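You operate a simulated robot arm through the tools that you are given. There is no shell and no other tool. Be economical: measure what you need, move in short steps, check, and stop when the job is done.

Carry out the task below with a simulated robot arm. There is one attempt and no reset: what you move stays moved.

## Task
Open the right bench drawer, put the white-collar vial on the free end of the island away in the inside of the right bench drawer, then shut the drawer. Then stack the bottle labelled "MIX" from the far corner of the island on top of the bottle that says "water". Then put the small plain beaker on the dark grey mat away on the free end of the island. Then take the purple stopper and leave it in the white tray. Then take the teal tube grip and put it on top of the yellow carton on the far corner of the island. Then open the orange drawer. Do these in the order given. Set down upright: white-collar vial, small plain beaker.

The check looks at the end state, three seconds after you hand in, the way a careful person would. Anything else that was tipped, shoved, dropped, spilled or broken makes it a failure. A push-on lid holds only when it is set on centred and level and pressed home; a screw cap is set on level and turned clockwise until tight.

## Robot
A 5-joint arm with a two-finger parallel gripper on a trunk, on a base that drives. Base frame: it is fixed to the floor where the robot stands at the start and does not move with it; the origin is under the middle of the robot, x ahead of it, y to its left, z up; the surface under the hand at the start is at about z = 850. Readings come in mm, rad, newtons and seconds.
It reaches about 1134 mm from its shoulder. Its first joint turns from -2.601 to 2.601 rad. Places, roughly: free end of the island [0, 2800, 800]; inside of the right bench drawer [800, -100, 700]; mix bottle, small violet dye bottle, tall white-ca [-500, 3500, 1000]; orange drawer [-1200, -1100, 700]; purple stopper [-500, 5250, 750]; right bench drawer [800, -100, 700]; small plain beaker [-500, 3500, 1000]; teal tube grip [-250, 3500, 750]; white tray (22x15x4 cm) [-600, 5000, 900]; white-collar vial [-250, 2500, 1000]; yellow carton [-250, 3250, 1000]. Payload 1.57 kg.
The TCP is the grasp point between the finger pads, 30 mm short of the fingertips. In the tool frame z runs along the fingers and y along their closing line. Largest opening 110 mm; finger width 24, thickness 12; the body of the gripper, 48 by 112 mm, starts 78 mm behind the TCP.
Orientation is that of the tool frame in the base frame, as [roll, pitch, yaw] about the fixed x, y, z axes, in that order (R = Rz(yaw) Ry(pitch) Rx(roll)). With the fingers straight down and closing along the base's y, the tool's x points along the base's -x, its y along +y and its z along -z.

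## Interface
- The arm moves only by the tool step_arm. Its argument "steps" is a list of rows, each a list of 6 numbers: the shift along the base's x, y, z in mm, then the turn, a rotation vector about the base's x, y, z in rad. In form: [[x, y, z, rx, ry, rz], ...]. A call has 1 to 10 rows; each row is the pose to reach, as a shift and turn from the pose commanded when the call began. "gripper" is the finger opening in mm, from 0 to 110, set as the call begins (left out, the last holds). Rows are played at 5 a second. More than 50 mm and 0.15 rad between two rows, or a gripper value outside its range, and nothing of the call is played. Where a pose cannot be reached the arm comes as near as it can. A force on the tool above 40 N (or 10 N above the force at the start of the call, whichever is more), or a blocked arm, ends the call early, and 0.2 s more pass. The fingers move at their own pace (about 72 mm/s each) and stop on an object; they squeeze with about 26 N. The grip force told is the motor's: it shows also when the fingers shut on nothing. Time passes only in rows, and 0.2 s behind the last, so rows that repeat a pose let the fingers close. The reply holds the time, the measured pose of the TCP, the force on the tool along the base axes, the opening and the grip force, in the units named above and with some noise, with the torque about the TCP (base axes, N m) and any sound that the robot's microphone picked up.
- Cameras (640 x 400 px; columns grow to the right, rows downward): "scene" is now at [-23.9, 178, 1717]; the picture's right is [-0.93, -0.37, -0.00], its down [-0.34, 0.85, -0.40] and it looks along [0.15, -0.38, -0.92] (base axes); focal length 235 px, centre (320, 200). "wrist" rides on the gripper at [70, 16, -141] in the tool frame; the picture's right is [-0.23, 0.97, 0.00], its down [-0.85, -0.20, -0.48] and it looks along [-0.47, -0.11, 0.88] (tool axes); focal length 222 px, centre (320, 200). There is no depth. A picture from a camera that has moved, and an enlarged one, comes with that camera's place and axes in the base frame and with its lens. The place of the scene camera against the robot may be out by one fixed shift of up to 25 mm in any direction.
- capture(camera): a new picture of that camera. The clock stands still meanwhile.
- move_column(by): slides the trunk up (or, below 0, down) by that many mm; the arm and the scene camera ride with it, the base frame stays. It gives what a move gives, with no picture.
- base_move(legs): drives the robot by 1 to 6 legs, each [ahead, turn to the left] in mm and rad, along the robot's own axes; the way and the turn of a leg run together, so that a leg with both is an arc; at most 1500 mm and 3.142 rad a leg. The arm and the cameras ride along, it lands a little off, and it stops where it bumps. It gives what a move gives.
- head_to(pan, tilt): turns the head with the scene camera to pan (to the left, within 2.705 rad either way) and tilt (down, from -0.506 to 1.204), counted from straight ahead of the robot. It gives what a move gives.
- enlarge(camera, box): a new picture of the part [left, top, right, bottom] of that camera's present view, enlarged. The clock stands still meanwhile.
- finish_job(): hands the job in; it is judged then, once.

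Go step by step. Nothing tells you exact positions but the pictures and the camera data: compare them with the known pose of the tool, close in by small moves and look again before you grip or let go. The budget is 196 turns and 182 pictures, counting those below and the enlarged ones. Unless the task says otherwise, let go and move clear before handing in, and close with one line.

The tools are called after "Request:" by a JSON object that holds its "fn" and its "kwargs". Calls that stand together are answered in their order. step_arm: Moves the arm, as the interface text tells. Its arguments: {"type":"object","properties":{"steps":{"type":"array"},"gripper":{"type":"number"}},"required":["steps"]} The other tools are called the same way: move_column (by) slides the trunk up or down; base_move (legs) drives the base; head_to (pan, tilt) turns the head that bears the scene camera; capture (camera) takes a picture; enlarge (camera, box) takes an enlarged picture of a part of a camera's view; finish_job () hands the job in.

At the start:

```text
clock: 0.0
tool_pos: [549.9, -360.7, 1025.7]
ee_rot: [-3.138, 0.0, 3.14]
ft_force: [-0.2, 0.3, -0.8]
torque: [0.03, -0.01, 0.02]
width: 110.0
gripper_force: 0.0
trunk travel left (down, up): [-759.0, 211.0]
robot x, y, heading: [-1.0, 42.4, -0.001]
head pan, tilt: [-1.197, 1.155]
```

scene: 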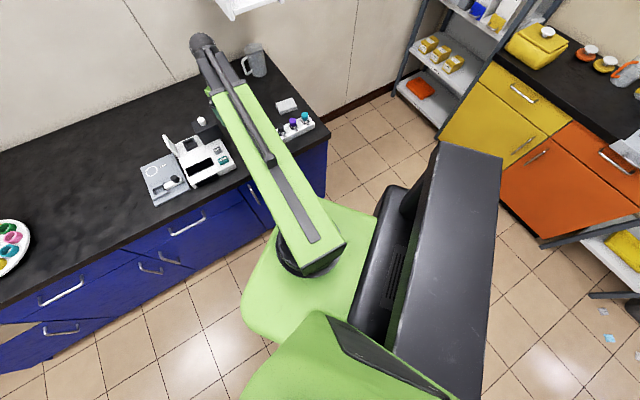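
wrist: 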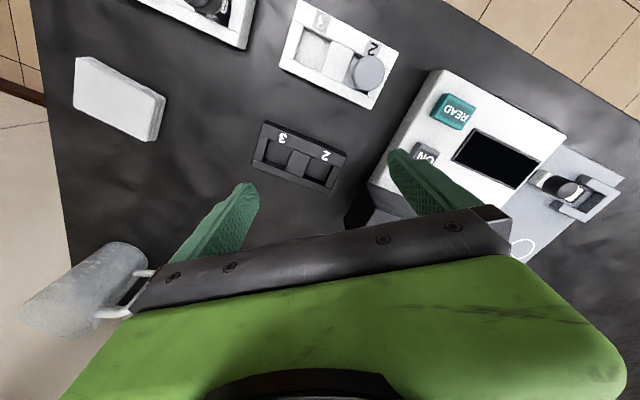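

I see the bench with blue drawers ahead and an orange/yellow cabinet to the right-rear. I'll look around with the head first.

Request:
{"fn": "head_to", "kwargs": {"pan": 0.0, "tilt": 0.8}}

Request:
{"fn": "capture", "kwargs": {"camera": "scene"}}

Request:
{"fn": "head_to", "kwargs": {"pan": 1.6, "tilt": 0.4}}

Request:
{"fn": "capture", "kwargs": {"camera": "scene"}}

```text
clock: 1.4
tool_pos: [550.4, -361.0, 1025.5]
ee_rot: [-3.139, 0.001, 3.138]
ft_force: [0.4, -0.3, -1.0]
torque: [-0.02, -0.05, -0.03]
width: 110.0
gripper_force: 0.1
trunk travel left (down, up): [-759.0, 211.0]
robot x, y, heading: [1.7, 39.0, 0.003]
head pan, tilt: [0.0, 0.799]
```

```text
179 pictures are left
camera scene: at [35.2, 233.2, 1742.2], right [0.0, -1.0, 0.0], down [-0.72, 0.0, -0.7], along [0.7, 0.0, -0.72], focal length 235 px, centre (320, 200)
```

scene: 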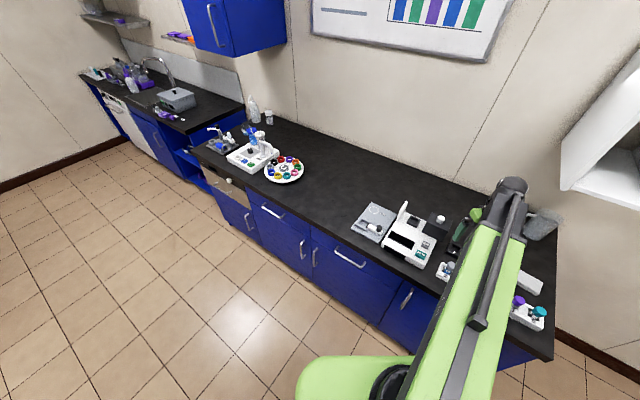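

```text
clock: 3.1
tool_pos: [551.0, -360.8, 1025.8]
ee_rot: [-3.141, 0.0, 3.14]
ft_force: [-0.1, 0.4, -0.2]
torque: [0.02, -0.02, 0.03]
width: 110.1
gripper_force: 0.2
trunk travel left (down, up): [-759.0, 211.0]
robot x, y, heading: [-0.9, 39.0, 0.001]
head pan, tilt: [1.6, 0.4]
```

```text
178 pictures are left
camera scene: at [-48.3, 325.6, 1777.3], right [1.0, 0.03, 0.0], down [0.01, -0.39, -0.92], along [-0.03, 0.92, -0.39], focal length 235 px, centre (320, 200)
```

scene: 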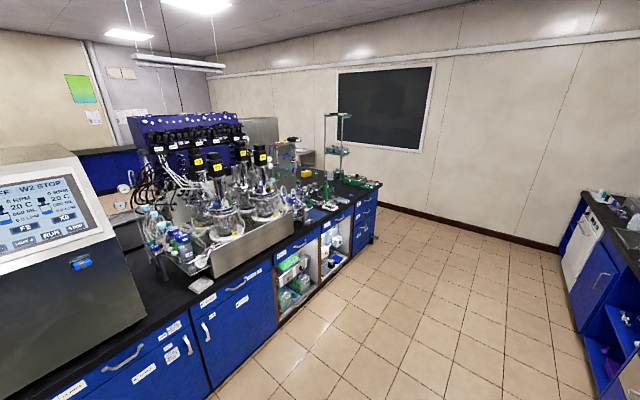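

The room is turned about 52° against the base frame; the bench front runs diagonally and the right drawer handle is around (600, 90). I'll look closer at it.

Request:
{"fn": "head_to", "kwargs": {"pan": -0.25, "tilt": 0.95}}

Request:
{"fn": "capture", "kwargs": {"camera": "scene"}}

Request:
{"fn": "enlarge", "kwargs": {"camera": "scene", "box": [160, 120, 400, 270]}}

```text
clock: 4.9
tool_pos: [550.3, -360.9, 1026.7]
ee_rot: [-3.14, 0.001, 3.139]
ft_force: [-0.6, 0.0, 0.0]
torque: [0.01, 0.0, -0.03]
width: 110.0
gripper_force: 0.2
trunk travel left (down, up): [-759.0, 211.0]
robot x, y, heading: [-0.7, 38.2, 0.003]
head pan, tilt: [-0.25, 0.949]
```

```text
177 pictures are left
camera scene: at [25.0, 215.2, 1730.7], right [-0.25, -0.97, 0.0], down [-0.79, 0.2, -0.58], along [0.56, -0.14, -0.81], focal length 235 px, centre (320, 200)
```

scene: 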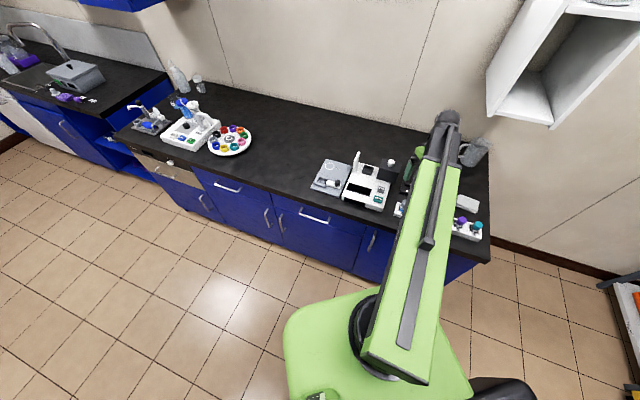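

```text
2.67 times, centred on (280, 195) of scene
camera zoom: at [25.0, 215.2, 1730.7], right [-0.25, -0.97, 0.0], down [-0.79, 0.2, -0.58], along [0.56, -0.14, -0.81], focal length 627 px, centre (427, 213)
```

zoom: 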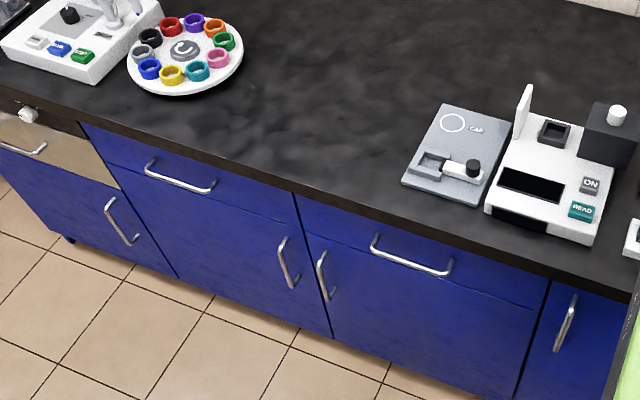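

The right drawer's handle looks to be near (611, 95, ~760), with the bench front along u=(0.6, 0.8) and "into the bench" along v=(0.8, -0.6). I'll fold the arm up and in before driving.

Request:
{"fn": "step_arm", "kwargs": {"steps": [[0, 0, 45, 0, 0, 0], [0, 0, 90, 0, 0, 0], [-35, 28, 110, 0, 0, 0], [-70, 56, 120, 0, 0, 0], [-105, 84, 120, 0, 0, 0], [-140, 112, 120, 0, 0, 0], [-175, 140, 120, 0, 0, 0], [-210, 168, 120, 0, 0, 0]]}}

Request:
{"fn": "base_move", "kwargs": {"legs": [[0, 1.57], [465, 0], [0, -2.214]]}}

Request:
{"fn": "head_to", "kwargs": {"pan": -0.1, "tilt": 0.9}}

Request:
{"fn": "capture", "kwargs": {"camera": "scene"}}

Request:
{"fn": "capture", "kwargs": {"camera": "wrist"}}

```text
clock: 6.7
tool_pos: [458.8, -289.6, 1026.0]
ee_rot: [-3.139, -0.001, 3.139]
ft_force: [0.1, -0.1, 0.2]
torque: [-0.04, -0.01, -0.02]
width: 109.9
gripper_force: 0.1
out of reach, approached as far as the arm can: row 1, 2, 3, 4, 5, 6, 7, 8
trunk travel left (down, up): [-759.0, 211.0]
robot x, y, heading: [2.0, 40.8, 0.008]
head pan, tilt: [-0.25, 0.949]
```

```text
clock: 18.6
tool_pos: [169.5, -50.7, 1025.8]
ee_rot: [3.119, -0.034, 2.492]
ft_force: [0.5, -0.3, 0.0]
torque: [0.04, 0.04, 0.01]
width: 110.0
gripper_force: 0.0
trunk travel left (down, up): [-759.0, 211.0]
robot x, y, heading: [-28.1, 465.4, -0.635]
head pan, tilt: [-0.25, 0.949]
```

```text
clock: 19.3
tool_pos: [168.6, -51.1, 1025.0]
ee_rot: [3.119, -0.033, 2.493]
ft_force: [0.0, -0.9, 0.4]
torque: [0.02, -0.02, 0.01]
width: 110.1
gripper_force: 0.0
trunk travel left (down, up): [-759.0, 211.0]
robot x, y, heading: [-30.3, 468.9, -0.635]
head pan, tilt: [-0.099, 0.901]
```

```text
175 pictures are left
camera scene: at [90.3, 603.6, 1734.4], right [-0.67, -0.74, 0.0], down [-0.58, 0.53, -0.62], along [0.46, -0.42, -0.78], focal length 235 px, centre (320, 200)
```

scene: 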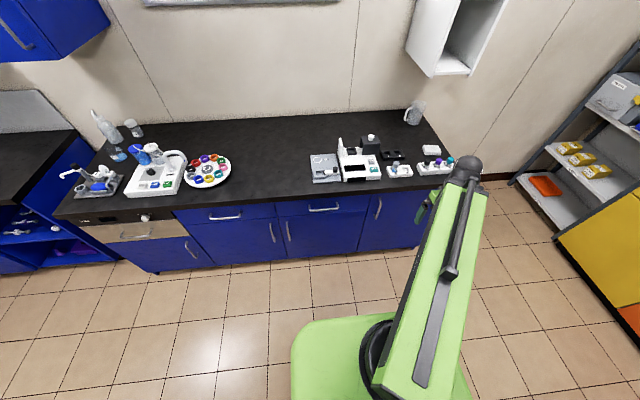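

```text
174 pictures are left
camera wrist: at [125.4, -1.9, 1170.6], right [0.77, 0.64, 0.02], down [0.57, -0.69, 0.44], along [0.29, -0.33, -0.9], focal length 222 px, centre (320, 200)
```

wrist: 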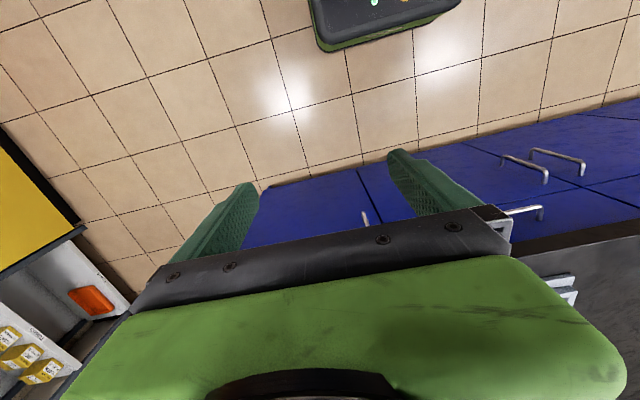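

I'm at about v=-305, u=357; the handle needs u≈442. I'll enlarge the drawer to re-measure.

Request:
{"fn": "enlarge", "kwargs": {"camera": "scene", "box": [250, 170, 410, 270]}}

```text
4.00 times, centred on (330, 220) of scene
camera zoom: at [90.3, 603.6, 1734.4], right [-0.67, -0.74, 0.0], down [-0.58, 0.53, -0.62], along [0.46, -0.42, -0.78], focal length 940 px, centre (280, 120)
```

zoom: 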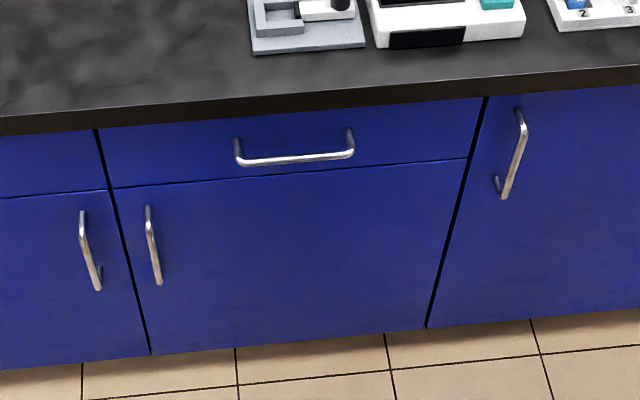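

Handle bar estimate: u≈444, v≈424, z≈753 (sticks ~32 mm out of the face). I'll shift the robot sideways ~80 mm to line up with it.

Request:
{"fn": "base_move", "kwargs": {"legs": [[0, 1.57], [80, 0], [0, -1.578]]}}

Request:
{"fn": "step_arm", "kwargs": {"steps": [[20, 30, 0, 0, 0, 0], [40, 60, 0, 0, 0, 0], [60, 90, 0, 0, 0, 0], [80, 120, 0, 0, 0, 0], [100, 150, 0, 0, 0, 0], [120, 180, 0, 0, 0, 0], [140, 210, 0, 0, 0, 0], [160, 240, 0, 0, 0, 0]]}}

Request:
{"fn": "capture", "kwargs": {"camera": "scene"}}

```text
clock: 28.0
tool_pos: [211.4, 3.2, 1025.1]
ee_rot: [3.107, -0.049, 2.477]
ft_force: [-0.2, -0.1, -0.1]
torque: [0.03, 0.01, 0.0]
width: 109.9
gripper_force: 0.0
trunk travel left (down, up): [-759.0, 211.0]
robot x, y, heading: [4.2, 517.7, -0.644]
head pan, tilt: [-0.099, 0.901]
```

```text
clock: 29.8
tool_pos: [455.5, 178.8, 1025.8]
ee_rot: [3.109, -0.052, 2.477]
ft_force: [0.1, 0.2, -0.7]
torque: [0.0, 0.02, 0.01]
width: 109.8
gripper_force: 0.0
out of reach, approached as far as the arm can: row 1, 2, 3, 4, 5, 6, 7, 8
trunk travel left (down, up): [-759.0, 211.0]
robot x, y, heading: [9.5, 518.8, -0.644]
head pan, tilt: [-0.099, 0.901]
```

```text
172 pictures are left
camera scene: at [128.3, 652.4, 1734.2], right [-0.68, -0.74, 0.0], down [-0.58, 0.53, -0.62], along [0.46, -0.42, -0.78], focal length 235 px, centre (320, 200)
```

scene: 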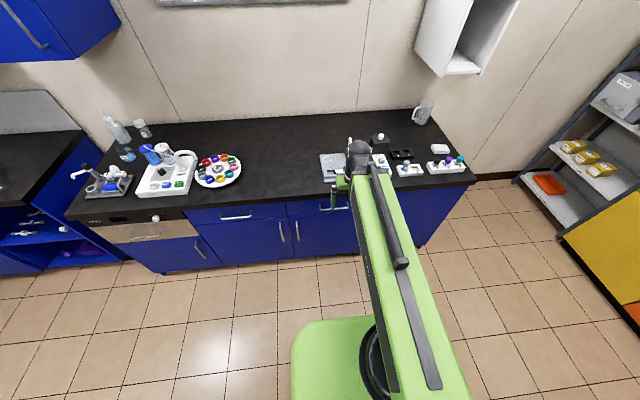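

The arm has a minimum radius when pointing straight down. I'll spin the hand so it closes in the vertical plane, then tilt it nearly horizontal.

Request:
{"fn": "step_arm", "kwargs": {"steps": [[0, 0, 0, 0, 0, 0.15], [0, 0, 0, 0, 0, 0.3], [0, 0, 0, 0, 0, 0.45], [0, 0, 0, 0, 0, 0.6], [0, 0, 0, 0, 0, 0.75], [0, 0, 0, 0, 0, 0.9], [0, 0, 0, 0, 0, 1.05], [0, 0, 0, 0, 0, 1.2], [0, 0, 0, 0, 0, 1.35], [0, 0, 0, 0, 0, 1.5]]}}

Request:
{"fn": "step_arm", "kwargs": {"steps": [[0, 0, 0, 0, 0, 0.07], [0, 0, -30, 0, 0, 0.07]]}}

Request:
{"fn": "step_arm", "kwargs": {"steps": [[0, 0, -20, -0.084, -0.112, 0], [0, 0, -40, -0.168, -0.224, 0], [0, 0, -60, -0.252, -0.336, 0], [0, 0, -80, -0.336, -0.448, 0], [0, 0, -100, -0.42, -0.56, 0], [0, 0, -120, -0.504, -0.672, 0], [0, 0, -140, -0.588, -0.784, 0], [0, 0, -160, -0.672, -0.896, 0], [0, 0, -180, -0.756, -1.008, 0], [0, 0, -200, -0.84, -1.12, 0]]}}

```text
clock: 32.0
tool_pos: [457.7, 176.4, 1027.0]
ee_rot: [3.104, -0.05, -2.302]
ft_force: [0.7, 0.0, 0.1]
torque: [0.01, 0.0, 0.02]
width: 109.8
gripper_force: 0.0
out of reach, approached as far as the arm can: row 10
trunk travel left (down, up): [-759.0, 211.0]
robot x, y, heading: [5.9, 515.0, -0.643]
head pan, tilt: [-0.099, 0.901]
```

```text
clock: 32.6
tool_pos: [459.1, 176.1, 1026.8]
ee_rot: [3.108, -0.05, -2.235]
ft_force: [-0.6, -0.8, -0.7]
torque: [0.0, -0.01, 0.0]
width: 110.0
gripper_force: 0.1
out of reach, approached as far as the arm can: row 2
trunk travel left (down, up): [-759.0, 211.0]
robot x, y, heading: [6.4, 514.9, -0.641]
head pan, tilt: [-0.099, 0.901]
```

```text
clock: 34.8
tool_pos: [658.7, 39.6, 1212.8]
ee_rot: [-1.787, 0.01, -2.268]
ft_force: [0.1, 0.1, -0.4]
torque: [0.03, 0.03, -0.01]
width: 109.9
gripper_force: 0.1
out of reach, approached as far as the arm can: row 1, 2, 3, 4, 5, 6, 7, 8, 9, 10
trunk travel left (down, up): [-759.0, 211.0]
robot x, y, heading: [5.4, 516.8, -0.645]
head pan, tilt: [-0.099, 0.901]
```

The arm's fold limit keeps the wrist high and out, so I'll back off 320 mm and lower the trunk.

Request:
{"fn": "base_move", "kwargs": {"legs": [[-320, 0]]}}

Request:
{"fn": "move_column", "kwargs": {"by": -400}}

Request:
{"fn": "capture", "kwargs": {"camera": "scene"}}

Request:
{"fn": "capture", "kwargs": {"camera": "wrist"}}

```text
clock: 36.9
tool_pos: [402.7, 229.3, 1213.0]
ee_rot: [-1.786, 0.013, -2.268]
ft_force: [0.6, 0.2, -0.4]
torque: [0.01, 0.01, 0.0]
width: 110.1
gripper_force: 0.0
trunk travel left (down, up): [-759.0, 211.0]
robot x, y, heading: [-247.0, 708.8, -0.639]
head pan, tilt: [-0.099, 0.901]
```

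```text
clock: 40.8
tool_pos: [405.0, 229.3, 812.9]
ee_rot: [-1.788, 0.013, -2.266]
ft_force: [0.4, 1.3, 0.6]
torque: [0.01, 0.02, -0.02]
width: 109.8
gripper_force: 0.1
trunk travel left (down, up): [-359.0, 611.0]
robot x, y, heading: [-246.3, 709.5, -0.639]
head pan, tilt: [-0.099, 0.901]
```

```text
171 pictures are left
camera scene: at [-125.5, 841.0, 1334.3], right [-0.68, -0.74, 0.0], down [-0.58, 0.53, -0.62], along [0.46, -0.42, -0.78], focal length 235 px, centre (320, 200)
```

scene: 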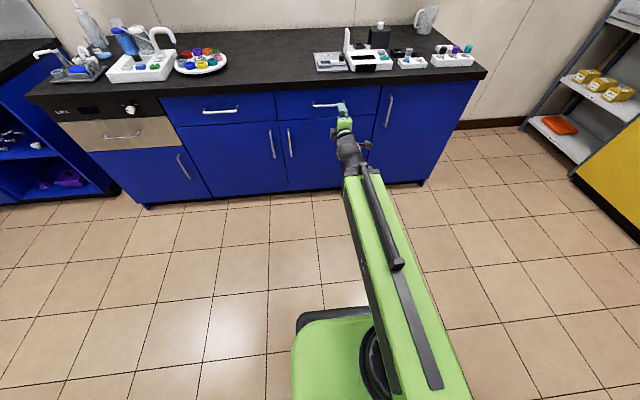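

```text
170 pictures are left
camera wrist: at [251.2, 266.5, 827.1], right [-0.01, 0.32, -0.95], down [0.22, 0.93, 0.31], along [0.98, -0.21, -0.08], focal length 222 px, centre (320, 200)
```

wrist: 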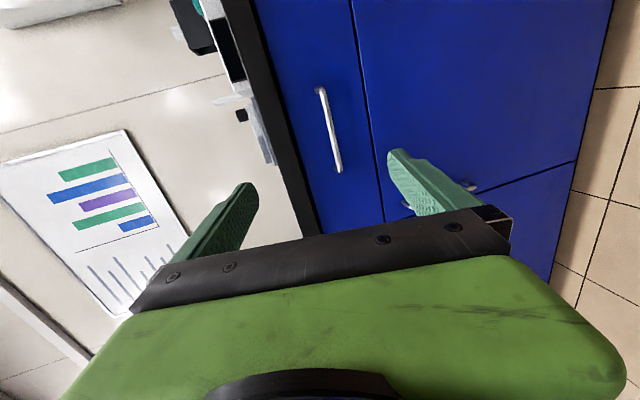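

The wrist view puts the handle centre at about u=427, z=747, and the hand is already lined up at u=426. I'll advance to a stand-off and look again.

Request:
{"fn": "step_arm", "kwargs": {"steps": [[31, -23, -15, 0, 0, 0], [62, -46, -30, 0, 0, 0], [93, -70, -45, 0, 0, 0], [123, -92, -55, 0, 0, 0], [123, -92, -55, 0, 0, 0]], "gripper": 55}}

Request:
{"fn": "capture", "kwargs": {"camera": "wrist"}}

Request:
{"fn": "enlarge", "kwargs": {"camera": "scene", "box": [270, 70, 430, 170]}}

```text
clock: 42.0
tool_pos: [527.0, 136.5, 812.1]
ee_rot: [-1.79, 0.012, -2.268]
ft_force: [-0.3, -0.6, 0.9]
torque: [-0.02, -0.02, -0.01]
width: 55.1
gripper_force: 0.1
out of reach, approached as far as the arm can: row 1, 2, 3, 4, 5
trunk travel left (down, up): [-359.0, 611.0]
robot x, y, heading: [-244.4, 705.5, -0.645]
head pan, tilt: [-0.099, 0.901]
```

```text
169 pictures are left
camera wrist: at [374.3, 173.2, 826.8], right [-0.01, 0.32, -0.95], down [0.22, 0.93, 0.31], along [0.98, -0.21, -0.08], focal length 222 px, centre (320, 200)
```

wrist: 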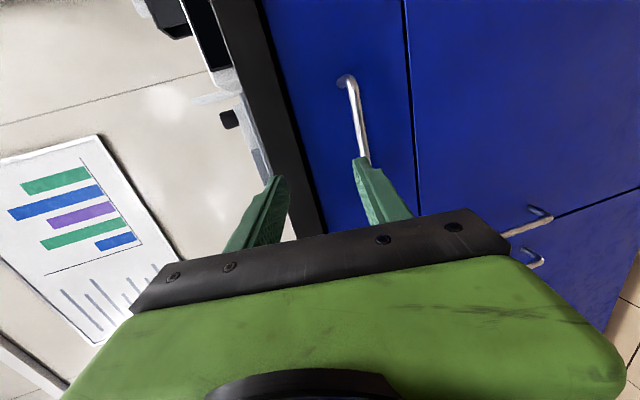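

```text
4.00 times, centred on (350, 120) of scene
camera zoom: at [-125.4, 840.9, 1334.3], right [-0.68, -0.74, 0.0], down [-0.58, 0.53, -0.62], along [0.46, -0.42, -0.78], focal length 940 px, centre (200, 520)
```

zoom: 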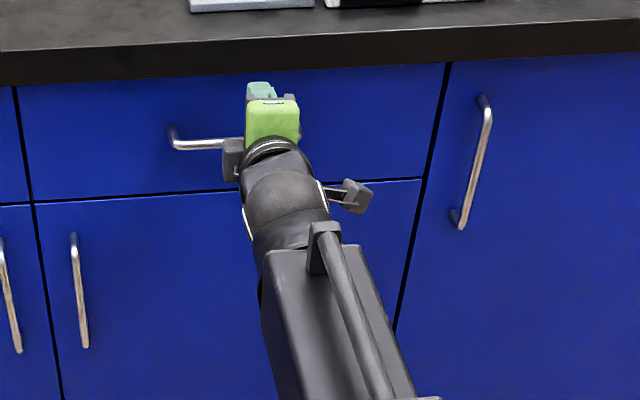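

Two wrist views agree: the bar is at v≈426, z≈748. I'll lower the trunk 62 mm and then advance onto the bar.

Request:
{"fn": "move_column", "kwargs": {"by": -62}}

Request:
{"fn": "step_arm", "kwargs": {"steps": [[20, -15, 0, 0, 0, 0], [40, -30, 0, 0, 0, 0], [57, -43, 0, 0, 0, 0], [57, -43, 0, 0, 0, 0]]}}

Request:
{"fn": "capture", "kwargs": {"camera": "wrist"}}

```text
clock: 43.0
tool_pos: [527.4, 136.2, 750.8]
ee_rot: [-1.789, 0.012, -2.268]
ft_force: [0.5, 0.0, 0.4]
torque: [-0.05, -0.02, 0.02]
width: 54.9
gripper_force: 0.1
trunk travel left (down, up): [-297.0, 673.0]
robot x, y, heading: [-242.0, 703.8, -0.64]
head pan, tilt: [-0.099, 0.901]
```

```text
clock: 44.0
tool_pos: [585.2, 93.7, 750.5]
ee_rot: [-1.787, 0.012, -2.267]
ft_force: [0.3, 0.7, 0.6]
torque: [0.04, 0.01, 0.02]
width: 55.1
gripper_force: 0.1
trunk travel left (down, up): [-297.0, 673.0]
robot x, y, heading: [-243.5, 704.7, -0.64]
head pan, tilt: [-0.099, 0.901]
```

```text
167 pictures are left
camera wrist: at [431.3, 130.4, 764.8], right [-0.01, 0.32, -0.95], down [0.22, 0.93, 0.31], along [0.98, -0.21, -0.08], focal length 222 px, centre (320, 200)
```

wrist: 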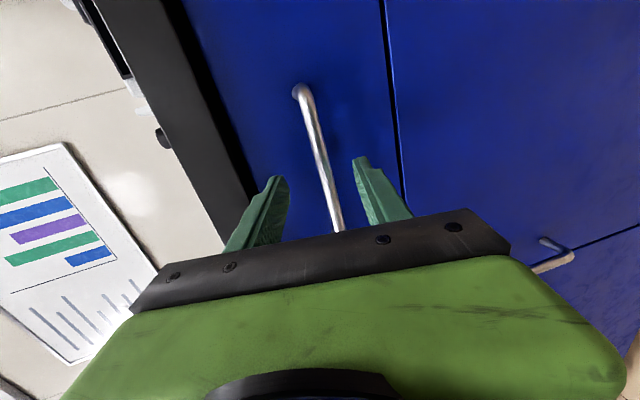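

The bar is between the fingers, so I'll close on it and pull gently.

Request:
{"fn": "step_arm", "kwargs": {"steps": [[0, 0, 0, 0, 0, 0], [0, 0, 0, 0, 0, 0], [0, 0, 0, 0, 0, 0]], "gripper": 0}}

Request:
{"fn": "step_arm", "kwargs": {"steps": [[-16, 12, 0, 0, 0, 0], [-32, 24, 0, 0, 0, 0], [-48, 36, 0, 0, 0, 0], [-64, 48, 0, 0, 0, 0], [-80, 60, 0, 0, 0, 0], [-96, 72, 0, 0, 0, 0]]}}

Request:
{"fn": "capture", "kwargs": {"camera": "wrist"}}

```text
clock: 44.8
tool_pos: [583.9, 93.2, 749.7]
ee_rot: [-1.788, 0.013, -2.268]
ft_force: [-0.1, 0.6, -0.1]
torque: [0.01, -0.02, -0.02]
width: 0.2
gripper_force: 21.7
trunk travel left (down, up): [-297.0, 673.0]
robot x, y, heading: [-244.4, 703.5, -0.643]
head pan, tilt: [-0.099, 0.901]
```

```text
clock: 46.2
tool_pos: [487.6, 166.1, 750.9]
ee_rot: [-1.789, 0.012, -2.269]
ft_force: [-0.3, -0.5, -0.4]
torque: [-0.02, -0.03, -0.04]
width: 0.0
gripper_force: 20.8
trunk travel left (down, up): [-297.0, 673.0]
robot x, y, heading: [-243.4, 704.7, -0.645]
head pan, tilt: [-0.099, 0.901]
```

```text
166 pictures are left
camera wrist: at [334.5, 203.3, 764.9], right [-0.01, 0.32, -0.95], down [0.22, 0.93, 0.31], along [0.98, -0.21, -0.08], focal length 222 px, centre (320, 200)
```

wrist: 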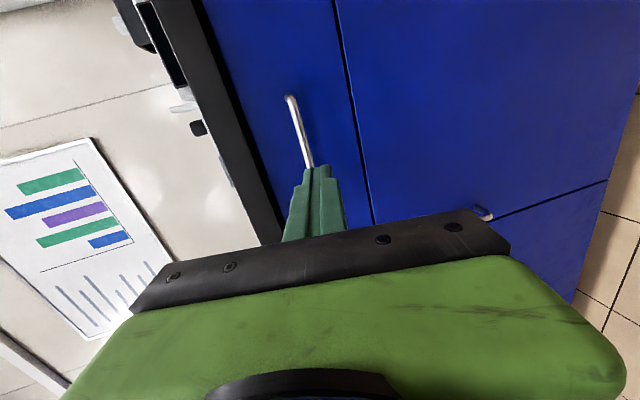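

The fingers closed on nothing: the bar is farther in, near v≈450, z≈739 by re-triangulation. I'll open and go in deeper and slightly lower.

Request:
{"fn": "step_arm", "kwargs": {"steps": [[0, 0, 0, 0, 0, 0], [0, 0, 0, 0, 0, 0]], "gripper": 60}}

Request:
{"fn": "move_column", "kwargs": {"by": -9}}

Request:
{"fn": "step_arm", "kwargs": {"steps": [[30, -22, 0, 0, 0, 0], [60, -45, 0, 0, 0, 0], [90, -67, 0, 0, 0, 0], [105, -79, 0, 0, 0, 0], [113, -85, 0, 0, 0, 0], [119, -89, 0, 0, 0, 0]]}}

Request:
{"fn": "capture", "kwargs": {"camera": "wrist"}}

```text
clock: 46.8
tool_pos: [489.0, 165.5, 750.3]
ee_rot: [-1.789, 0.011, -2.267]
ft_force: [-0.2, -0.1, 0.0]
torque: [-0.03, 0.04, -0.02]
width: 60.0
gripper_force: 0.0
trunk travel left (down, up): [-297.0, 673.0]
robot x, y, heading: [-244.9, 704.5, -0.638]
head pan, tilt: [-0.099, 0.901]
```

```text
clock: 47.4
tool_pos: [488.1, 165.4, 741.6]
ee_rot: [-1.79, 0.013, -2.268]
ft_force: [1.0, 0.0, -0.5]
torque: [-0.02, 0.0, -0.02]
width: 59.8
gripper_force: 0.1
trunk travel left (down, up): [-288.0, 682.0]
robot x, y, heading: [-246.1, 706.1, -0.638]
head pan, tilt: [-0.099, 0.901]
```

```text
clock: 48.8
tool_pos: [606.5, 76.3, 741.7]
ee_rot: [-1.79, 0.011, -2.267]
ft_force: [1.0, -0.2, 0.3]
torque: [-0.02, -0.02, -0.01]
width: 60.2
gripper_force: 0.1
trunk travel left (down, up): [-288.0, 682.0]
robot x, y, heading: [-243.7, 704.0, -0.645]
head pan, tilt: [-0.099, 0.901]
```

```text
165 pictures are left
camera wrist: at [453.8, 113.8, 755.9], right [-0.01, 0.32, -0.95], down [0.22, 0.93, 0.31], along [0.98, -0.21, -0.08], focal length 222 px, centre (320, 200)
```

wrist: 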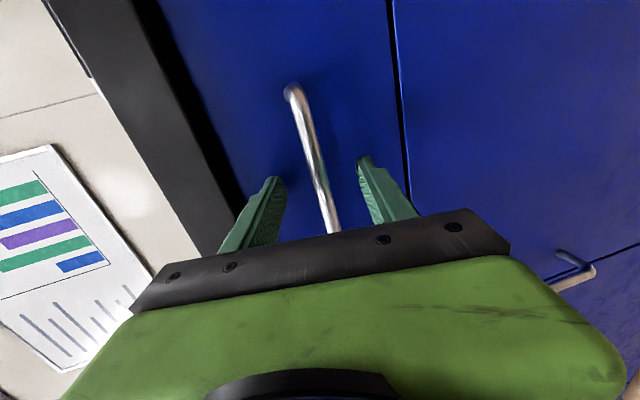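

I'm at v≈439 with no contact. I'll close and check the width.

Request:
{"fn": "step_arm", "kwargs": {"steps": [[0, 0, 0, 0, 0, 0], [0, 0, 0, 0, 0, 0], [0, 0, 0, 0, 0, 0]], "gripper": 0}}

Request:
{"fn": "capture", "kwargs": {"camera": "wrist"}}

```text
clock: 49.6
tool_pos: [607.2, 76.7, 740.0]
ee_rot: [-1.792, 0.009, -2.267]
ft_force: [-8.8, 8.0, -15.1]
torque: [-0.48, 0.51, 0.13]
width: 12.5
gripper_force: 29.4
trunk travel left (down, up): [-288.0, 682.0]
robot x, y, heading: [-245.0, 705.1, -0.644]
head pan, tilt: [-0.099, 0.901]
```

```text
164 pictures are left
camera wrist: at [453.8, 113.9, 754.8], right [-0.01, 0.32, -0.95], down [0.22, 0.93, 0.31], along [0.97, -0.21, -0.08], focal length 222 px, centre (320, 200)
```

wrist: 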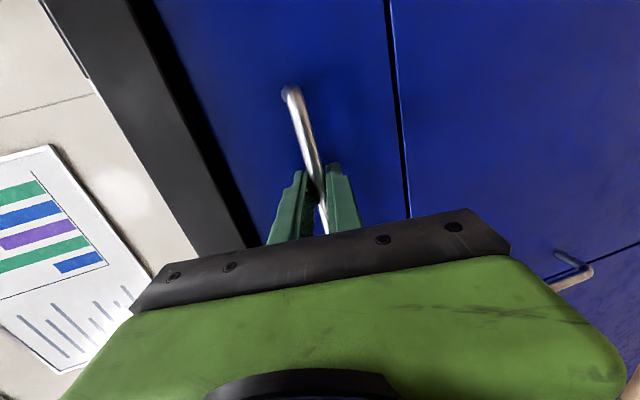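

Gripped at width 12.5. I'll pull along -v.

Request:
{"fn": "step_arm", "kwargs": {"steps": [[-16, 12, 0, 0, 0, 0], [-32, 24, 0, 0, 0, 0], [-48, 36, 0, 0, 0, 0], [-64, 48, 0, 0, 0, 0], [-80, 60, 0, 0, 0, 0], [-96, 72, 0, 0, 0, 0], [-112, 84, 0, 0, 0, 0], [-128, 96, 0, 0, 0, 0], [-144, 108, 0, 0, 0, 0], [-160, 120, 0, 0, 0, 0]]}}

Request:
{"fn": "capture", "kwargs": {"camera": "scene"}}

```text
clock: 51.8
tool_pos: [444.5, 196.0, 739.3]
ee_rot: [-1.794, 0.011, -2.27]
ft_force: [-13.2, -14.0, -17.6]
torque: [-0.57, 0.5, 0.02]
width: 12.4
gripper_force: 28.8
trunk travel left (down, up): [-288.0, 682.0]
robot x, y, heading: [-245.3, 705.7, -0.642]
head pan, tilt: [-0.099, 0.901]
```

```text
163 pictures are left
camera scene: at [-124.9, 839.1, 1263.3], right [-0.68, -0.74, 0.0], down [-0.58, 0.53, -0.62], along [0.46, -0.42, -0.78], focal length 235 px, centre (320, 200)
```

scene: 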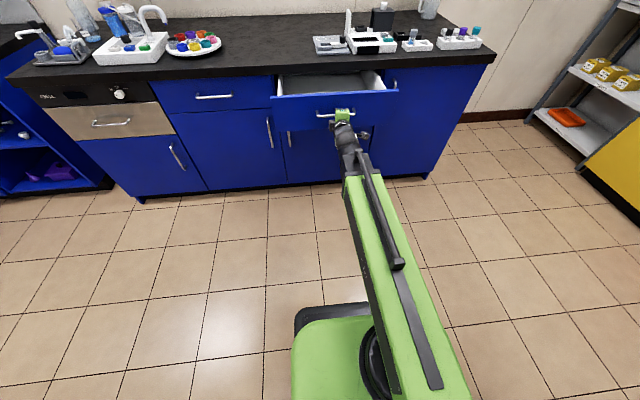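

The drawer is out 200 mm and still held. I'll pull a bit more.

Request:
{"fn": "step_arm", "kwargs": {"steps": [[-16, 12, 0, 0, 0, 0], [-32, 24, 0, 0, 0, 0], [-48, 36, 0, 0, 0, 0], [-64, 48, 0, 0, 0, 0]]}}

Request:
{"fn": "step_arm", "kwargs": {"steps": [[0, 0, 0, 0, 0, 0], [0, 0, 0, 0, 0, 0]], "gripper": 70}}

Request:
{"fn": "base_move", "kwargs": {"legs": [[-150, 0]]}}

Request:
{"fn": "move_column", "kwargs": {"by": 500}}

Request:
{"fn": "capture", "kwargs": {"camera": "scene"}}

```text
clock: 52.8
tool_pos: [403.6, 227.9, 740.5]
ee_rot: [-1.792, 0.011, -2.267]
ft_force: [-14.4, -15.6, -15.7]
torque: [-0.55, 0.55, 0.03]
width: 12.5
gripper_force: 29.1
out of reach, approached as far as the arm can: row 3, 4
trunk travel left (down, up): [-288.0, 682.0]
robot x, y, heading: [-245.0, 708.8, -0.645]
head pan, tilt: [-0.099, 0.901]
```

```text
clock: 53.4
tool_pos: [405.1, 230.0, 742.1]
ee_rot: [-1.789, 0.012, -2.267]
ft_force: [-0.6, 0.6, 0.1]
torque: [0.01, 0.0, 0.02]
width: 69.7
gripper_force: 0.0
trunk travel left (down, up): [-288.0, 682.0]
robot x, y, heading: [-245.5, 707.4, -0.644]
head pan, tilt: [-0.099, 0.901]
```

```text
clock: 54.7
tool_pos: [283.8, 320.5, 741.5]
ee_rot: [-1.789, 0.012, -2.269]
ft_force: [0.2, 0.2, -0.7]
torque: [-0.02, -0.02, 0.0]
width: 69.9
gripper_force: 0.1
trunk travel left (down, up): [-288.0, 682.0]
robot x, y, heading: [-364.5, 795.8, -0.647]
head pan, tilt: [-0.099, 0.901]
```

```text
refused: 500 is not a number from -400 to 400
```

```text
162 pictures are left
camera scene: at [-246.3, 931.4, 1263.3], right [-0.68, -0.74, 0.0], down [-0.58, 0.53, -0.62], along [0.46, -0.42, -0.78], focal length 235 px, centre (320, 200)
```

scene: 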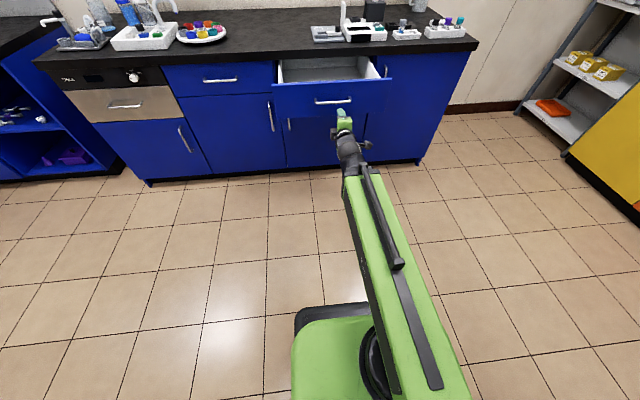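

The drawer is open about 250 mm and the hand is clear. I'll raise the trunk, turn along the aisle (+u) and drive toward the free end of the island.

Request:
{"fn": "move_column", "kwargs": {"by": 400}}

Request:
{"fn": "base_move", "kwargs": {"legs": [[0, 1.571], [800, 0]]}}

Request:
{"fn": "head_to", "kwargs": {"pan": 1.0, "tilt": 0.45}}

Request:
{"fn": "capture", "kwargs": {"camera": "scene"}}

```text
clock: 58.6
tool_pos: [282.9, 319.5, 1141.4]
ee_rot: [-1.787, 0.013, -2.267]
ft_force: [0.3, 0.5, 0.1]
torque: [0.0, 0.0, -0.01]
width: 70.0
gripper_force: 0.1
trunk travel left (down, up): [-688.0, 282.0]
robot x, y, heading: [-366.4, 796.8, -0.643]
head pan, tilt: [-0.099, 0.901]
```

```text
clock: 61.3
tool_pos: [401.3, 1050.0, 1140.2]
ee_rot: [-1.789, 0.01, -1.312]
ft_force: [0.1, 1.3, -0.4]
torque: [0.0, -0.06, -0.11]
width: 69.8
gripper_force: 0.0
trunk travel left (down, up): [-688.0, 282.0]
robot x, y, heading: [-369.4, 812.6, 0.295]
head pan, tilt: [-0.099, 0.901]
stopped in leg 1: the robot was blocked; the commanded pose is now the measured one
```

```text
clock: 62.6
tool_pos: [401.9, 1048.4, 1140.7]
ee_rot: [-1.79, 0.011, -1.313]
ft_force: [-0.6, 0.2, 0.0]
torque: [0.02, -0.04, 0.0]
width: 69.5
gripper_force: 0.1
trunk travel left (down, up): [-688.0, 282.0]
robot x, y, heading: [-370.2, 814.1, 0.296]
head pan, tilt: [1.0, 0.45]
```

```text
161 pictures are left
camera scene: at [-438.9, 1073.8, 1701.6], right [0.96, -0.27, 0.0], down [-0.12, -0.42, -0.9], along [0.25, 0.87, -0.44], focal length 235 px, centre (320, 200)
```

scene: 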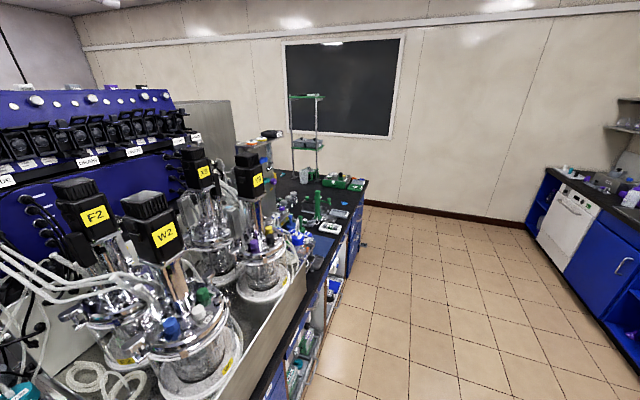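

The turn was blocked, perhaps by the base's rear corner against the island. I'll look back and down to see.

Request:
{"fn": "head_to", "kwargs": {"pan": 2.2, "tilt": 1.1}}

Request:
{"fn": "capture", "kwargs": {"camera": "scene"}}

```text
clock: 64.0
tool_pos: [401.3, 1048.2, 1140.9]
ee_rot: [-1.792, 0.012, -1.314]
ft_force: [-0.4, -0.1, -0.3]
torque: [-0.01, 0.01, 0.01]
width: 70.0
gripper_force: 0.0
trunk travel left (down, up): [-688.0, 282.0]
robot x, y, heading: [-368.9, 817.1, 0.296]
head pan, tilt: [2.201, 1.1]
```

```text
160 pictures are left
camera scene: at [-514.4, 1023.4, 1649.5], right [0.6, 0.8, 0.0], down [0.71, -0.54, -0.45], along [-0.36, 0.27, -0.89], focal length 235 px, centre (320, 200)
```

scene: 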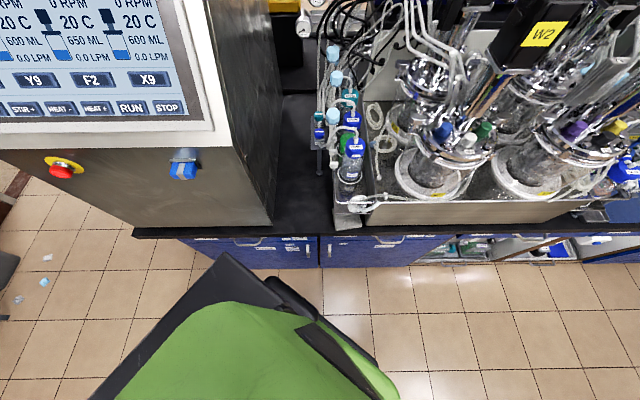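

The rear corner of the base touched the island front; nothing was knocked. I'll drive away from it, finish the turn and go on.

Request:
{"fn": "base_move", "kwargs": {"legs": [[250, 0], [0, 0.63], [600, 0]]}}

Request:
{"fn": "head_to", "kwargs": {"pan": 0.7, "tilt": 0.6}}

Request:
{"fn": "capture", "kwargs": {"camera": "scene"}}

```text
clock: 67.7
tool_pos: [352.3, 1528.8, 1141.8]
ee_rot: [-1.789, 0.012, -0.68]
ft_force: [-1.0, 0.4, 0.2]
torque: [-0.06, -0.03, 0.02]
width: 69.8
gripper_force: 0.0
trunk travel left (down, up): [-688.0, 282.0]
robot x, y, heading: [-144.8, 893.9, 0.899]
head pan, tilt: [2.201, 1.1]
stopped in leg 2: the robot was blocked; the commanded pose is now the measured one
```

```text
clock: 69.3
tool_pos: [351.8, 1528.8, 1142.3]
ee_rot: [-1.791, 0.012, -0.682]
ft_force: [-0.2, -0.2, 0.1]
torque: [-0.02, 0.03, -0.02]
width: 70.0
gripper_force: 0.1
trunk travel left (down, up): [-688.0, 282.0]
robot x, y, heading: [-147.6, 898.5, 0.901]
head pan, tilt: [0.7, 0.6]
```

```text
159 pictures are left
camera scene: at [-311.4, 1077.8, 1688.0], right [1.0, 0.03, 0.0], down [0.02, -0.56, -0.82], along [-0.02, 0.82, -0.57], focal length 235 px, centre (320, 200)
```

scene: 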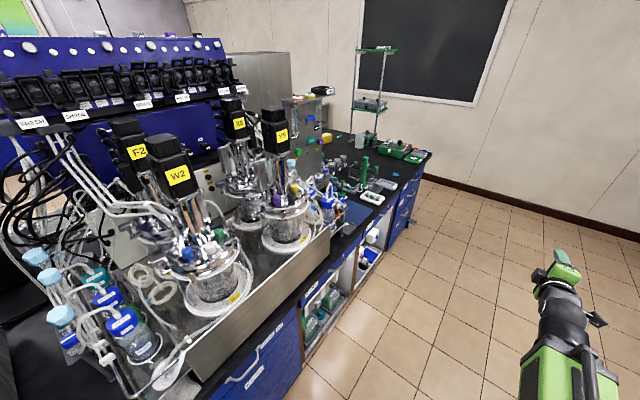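

The robot stopped just short of the turn for an unclear reason. The way ahead looks free, so I'll drive forward in a short leg.

Request:
{"fn": "base_move", "kwargs": {"legs": [[400, 0]]}}

Request:
{"fn": "capture", "kwargs": {"camera": "scene"}}

```text
clock: 71.8
tool_pos: [601.9, 1843.7, 1140.0]
ee_rot: [-1.791, 0.012, -0.68]
ft_force: [0.2, -1.0, -0.4]
torque: [-0.01, 0.0, -0.01]
width: 69.7
gripper_force: 0.0
trunk travel left (down, up): [-688.0, 282.0]
robot x, y, heading: [105.2, 1207.7, 0.9]
head pan, tilt: [0.7, 0.6]
```

```text
158 pictures are left
camera scene: at [-61.8, 1391.2, 1688.1], right [1.0, 0.03, 0.0], down [0.02, -0.56, -0.82], along [-0.02, 0.82, -0.57], focal length 235 px, centre (320, 200)
```

scene: 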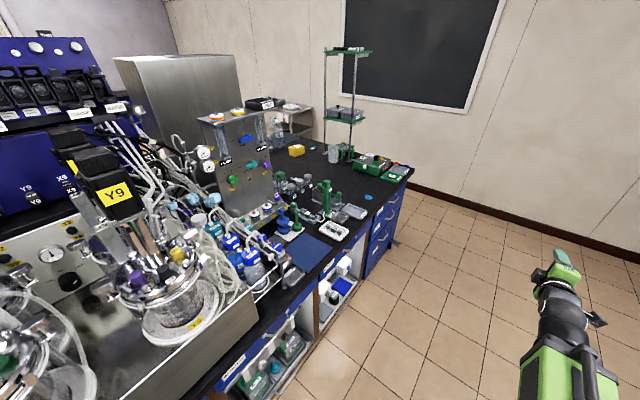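

The free end of the island is ahead on the left. I'll drive on alongside it.

Request:
{"fn": "base_move", "kwargs": {"legs": [[750, 0.03]]}}

Request:
{"fn": "head_to", "kwargs": {"pan": 1.5, "tilt": 0.75}}

Request:
{"fn": "capture", "kwargs": {"camera": "scene"}}

```text
clock: 75.9
tool_pos: [1041.9, 2452.9, 1140.7]
ee_rot: [-1.791, 0.012, -0.653]
ft_force: [0.1, 0.2, -0.1]
torque: [-0.04, -0.02, 0.0]
width: 70.1
gripper_force: 0.0
trunk travel left (down, up): [-688.0, 282.0]
robot x, y, heading: [562.5, 1804.5, 0.926]
head pan, tilt: [0.7, 0.6]
```

```text
clock: 77.0
tool_pos: [1042.5, 2453.9, 1141.2]
ee_rot: [-1.791, 0.013, -0.652]
ft_force: [-0.7, -0.3, 0.6]
torque: [0.01, -0.03, 0.01]
width: 69.9
gripper_force: 0.0
trunk travel left (down, up): [-688.0, 282.0]
robot x, y, heading: [560.8, 1800.0, 0.923]
head pan, tilt: [1.499, 0.75]
```

```text
157 pictures are left
camera scene: at [335.9, 1948.1, 1675.2], right [0.66, 0.75, 0.0], down [0.51, -0.45, -0.73], along [-0.55, 0.48, -0.68], focal length 235 px, centre (320, 200)
```

scene: 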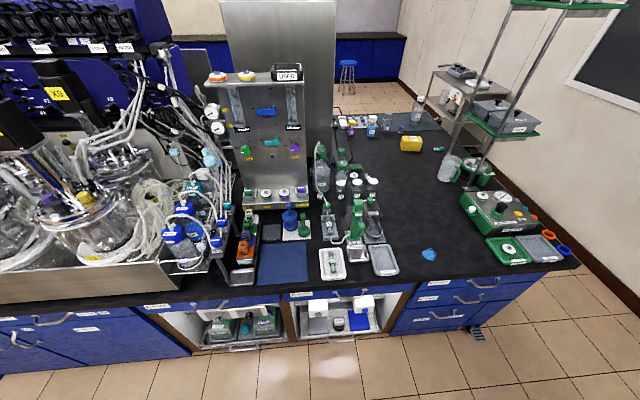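

This is a good view of the free end and far corner. I'll enlarge parts to identify the items.

Request:
{"fn": "enlarge", "kwargs": {"camera": "scene", "box": [220, 150, 412, 290]}}

Request:
{"fn": "enlarge", "kwargs": {"camera": "scene", "box": [300, 90, 460, 190]}}

Request:
{"fn": "enlarge", "kwargs": {"camera": "scene", "box": [400, 150, 592, 270]}}

```text
2.86 times, centred on (316, 220) of scene
camera zoom: at [335.9, 1948.1, 1675.2], right [0.66, 0.75, 0.0], down [0.51, -0.45, -0.73], along [-0.55, 0.48, -0.68], focal length 672 px, centre (331, 143)
```

zoom: 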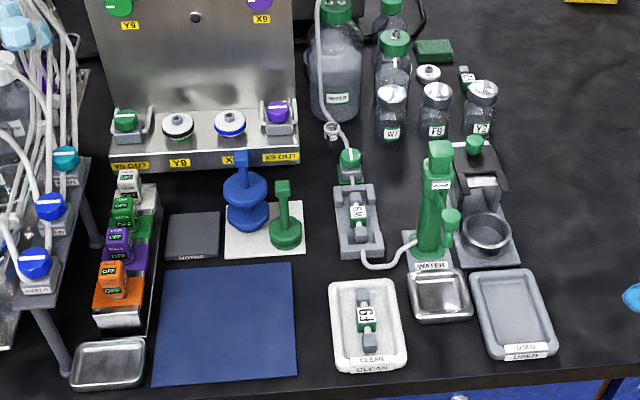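

```text
4.00 times, centred on (380, 140) of scene
camera zoom: at [335.9, 1948.1, 1675.2], right [0.66, 0.75, 0.0], down [0.51, -0.45, -0.73], along [-0.55, 0.48, -0.68], focal length 940 px, centre (80, 440)
```

zoom: 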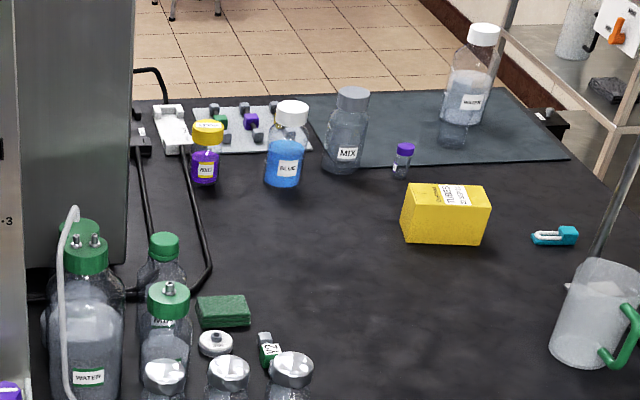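

```text
3.33 times, centred on (496, 210) of scene
camera zoom: at [335.9, 1948.1, 1675.2], right [0.66, 0.75, 0.0], down [0.51, -0.45, -0.73], along [-0.55, 0.48, -0.68], focal length 784 px, centre (-267, 167)
```

zoom: 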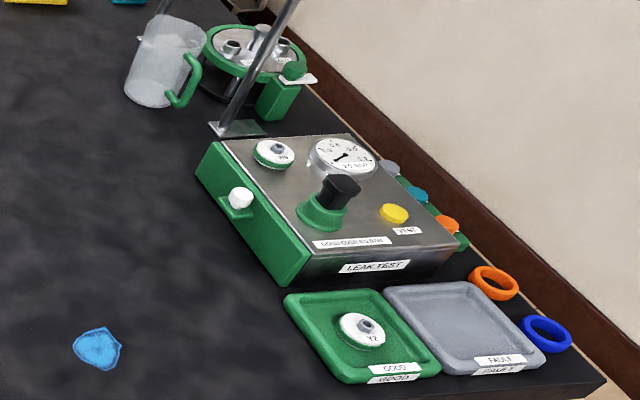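

Request:
{"fn": "enlarge", "kwargs": {"camera": "scene", "box": [310, 145, 400, 201]}}

Request:
{"fn": "enlarge", "kwargs": {"camera": "scene", "box": [300, 190, 400, 282]}}

Request:
{"fn": "enlarge", "kwargs": {"camera": "scene", "box": [220, 190, 310, 290]}}

Request:
{"fn": "enlarge", "kwargs": {"camera": "scene", "box": [330, 95, 450, 160]}}

```text
7.11 times, centred on (355, 173) of scene
camera zoom: at [335.9, 1948.1, 1675.2], right [0.66, 0.75, 0.0], down [0.51, -0.45, -0.73], along [-0.55, 0.48, -0.68], focal length 1672 px, centre (71, 392)
```

zoom: 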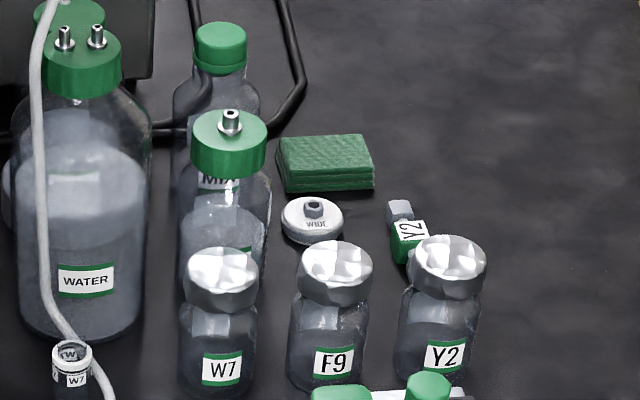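

```text
4.35 times, centred on (350, 236) of scene
camera zoom: at [335.9, 1948.1, 1675.2], right [0.66, 0.75, 0.0], down [0.51, -0.45, -0.73], along [-0.55, 0.48, -0.68], focal length 1022 px, centre (190, 44)
```

zoom: 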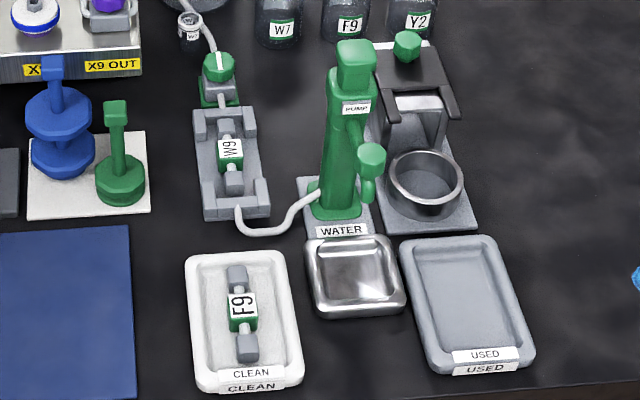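

```text
4.00 times, centred on (265, 240) of scene
camera zoom: at [335.9, 1948.1, 1675.2], right [0.66, 0.75, 0.0], down [0.51, -0.45, -0.73], along [-0.55, 0.48, -0.68], focal length 940 px, centre (540, 40)
```

zoom: 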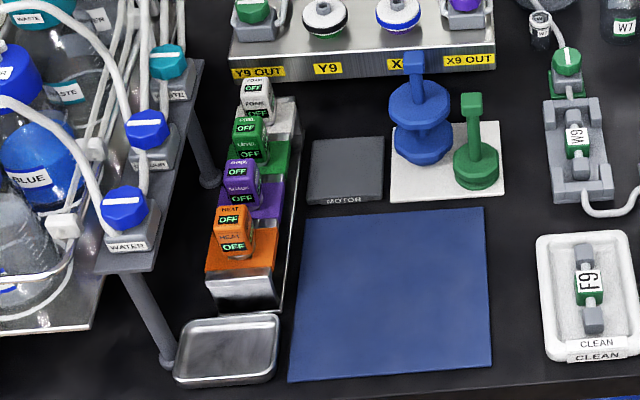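

```text
5.33 times, centred on (390, 128) of scene
camera zoom: at [335.9, 1948.1, 1675.2], right [0.66, 0.75, 0.0], down [0.51, -0.45, -0.73], along [-0.55, 0.48, -0.68], focal length 1254 px, centre (-53, 587)
```

zoom: 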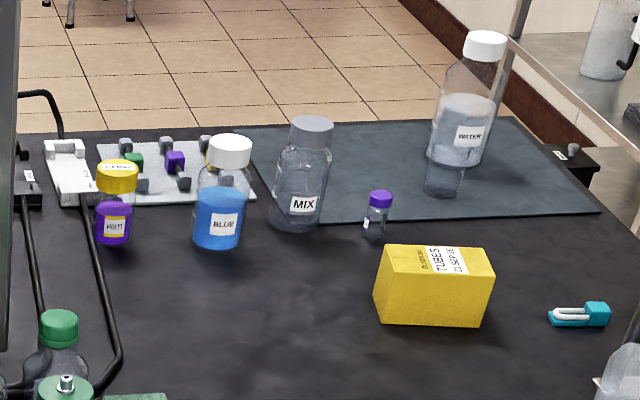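

The white-collar vial is the small "W7" one near (-333, 2532), just in front of the big WATER jug, with a tube passing close by. The MIX bottle, white-cap WATER bottle, beaker, carton and teal grip are at the far corner. I'll raise the trunk and turn to face the island.

Request:
{"fn": "move_column", "kwargs": {"by": 270}}

Request:
{"fn": "base_move", "kwargs": {"legs": [[0, 1.571]]}}

Request:
{"fn": "head_to", "kwargs": {"pan": -0.1, "tilt": 0.8}}

Request:
{"fn": "capture", "kwargs": {"camera": "scene"}}

```text
clock: 79.8
tool_pos: [1042.8, 2454.4, 1411.1]
ee_rot: [-1.789, 0.014, -0.651]
ft_force: [0.6, -0.1, 0.2]
torque: [0.01, 0.02, -0.01]
width: 69.7
gripper_force: 0.0
trunk travel left (down, up): [-958.0, 12.0]
robot x, y, heading: [567.1, 1803.8, 0.926]
head pan, tilt: [1.499, 0.75]
```

```text
clock: 82.4
tool_pos: [365.0, 2581.2, 1412.7]
ee_rot: [-1.789, 0.014, 0.245]
ft_force: [-0.4, -0.9, -0.5]
torque: [-0.06, 0.0, 0.08]
width: 70.3
gripper_force: 0.1
trunk travel left (down, up): [-958.0, 12.0]
robot x, y, heading: [543.0, 1800.0, 1.788]
head pan, tilt: [1.499, 0.75]
stopped in leg 1: the robot was blocked; the commanded pose is now the measured one
```

```text
clock: 84.1
tool_pos: [360.0, 2584.0, 1411.2]
ee_rot: [-1.79, 0.013, 0.246]
ft_force: [-0.1, -0.5, 0.0]
torque: [-0.02, -0.02, -0.03]
width: 70.0
gripper_force: 0.1
trunk travel left (down, up): [-958.0, 12.0]
robot x, y, heading: [545.1, 1801.4, 1.788]
head pan, tilt: [-0.099, 0.799]
```

```text
149 pictures are left
camera scene: at [378.3, 1821.5, 1941.2], right [0.99, 0.12, 0.0], down [0.08, -0.71, -0.7], along [-0.08, 0.69, -0.72], focal length 235 px, centre (320, 200)
```

scene: 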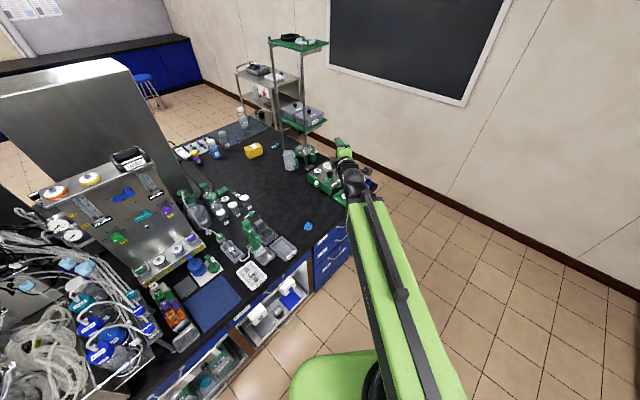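

The turn is blocked again, so I'll look at the rear right.

Request:
{"fn": "head_to", "kwargs": {"pan": -2.3, "tilt": 0.9}}

Request:
{"fn": "capture", "kwargs": {"camera": "scene"}}

Request:
{"fn": "head_to", "kwargs": {"pan": 2.5, "tilt": 1.0}}

Request:
{"fn": "capture", "kwargs": {"camera": "scene"}}

```text
clock: 86.2
tool_pos: [359.8, 2584.6, 1410.8]
ee_rot: [-1.79, 0.013, 0.245]
ft_force: [0.1, 0.8, 0.2]
torque: [0.02, 0.0, 0.02]
width: 70.3
gripper_force: 0.1
trunk travel left (down, up): [-958.0, 12.0]
robot x, y, heading: [546.9, 1802.0, 1.788]
head pan, tilt: [-2.3, 0.901]
```

```text
148 pictures are left
camera scene: at [453.2, 1704.4, 1933.3], right [-0.49, -0.87, 0.0], down [-0.68, 0.39, -0.62], along [0.54, -0.31, -0.78], focal length 235 px, centre (320, 200)
```

scene: 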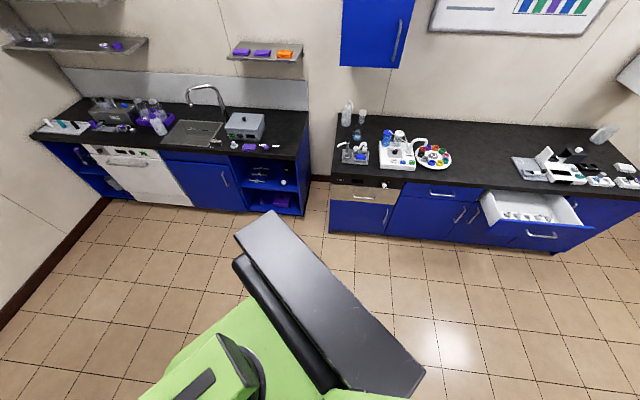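

```text
clock: 90.0
tool_pos: [359.4, 2584.8, 1410.5]
ee_rot: [-1.791, 0.013, 0.247]
ft_force: [-0.6, 0.9, 0.0]
torque: [0.01, 0.02, -0.02]
width: 70.0
gripper_force: 0.1
trunk travel left (down, up): [-958.0, 12.0]
robot x, y, heading: [545.0, 1801.0, 1.784]
head pan, tilt: [2.499, 1.0]
```

```text
147 pictures are left
camera scene: at [358.6, 1678.1, 1926.0], right [-0.91, 0.41, 0.0], down [0.35, 0.77, -0.54], along [-0.22, -0.49, -0.84], focal length 235 px, centre (320, 200)
```

scene: 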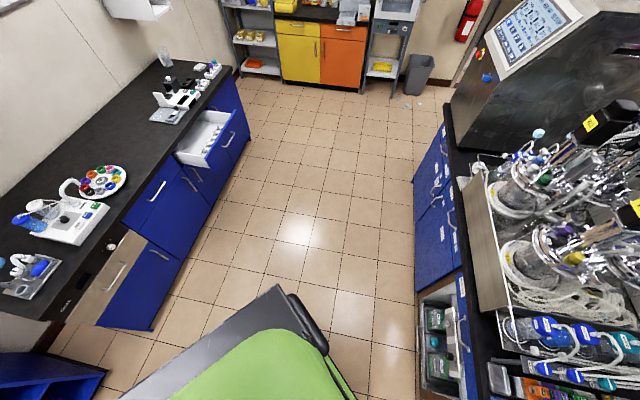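

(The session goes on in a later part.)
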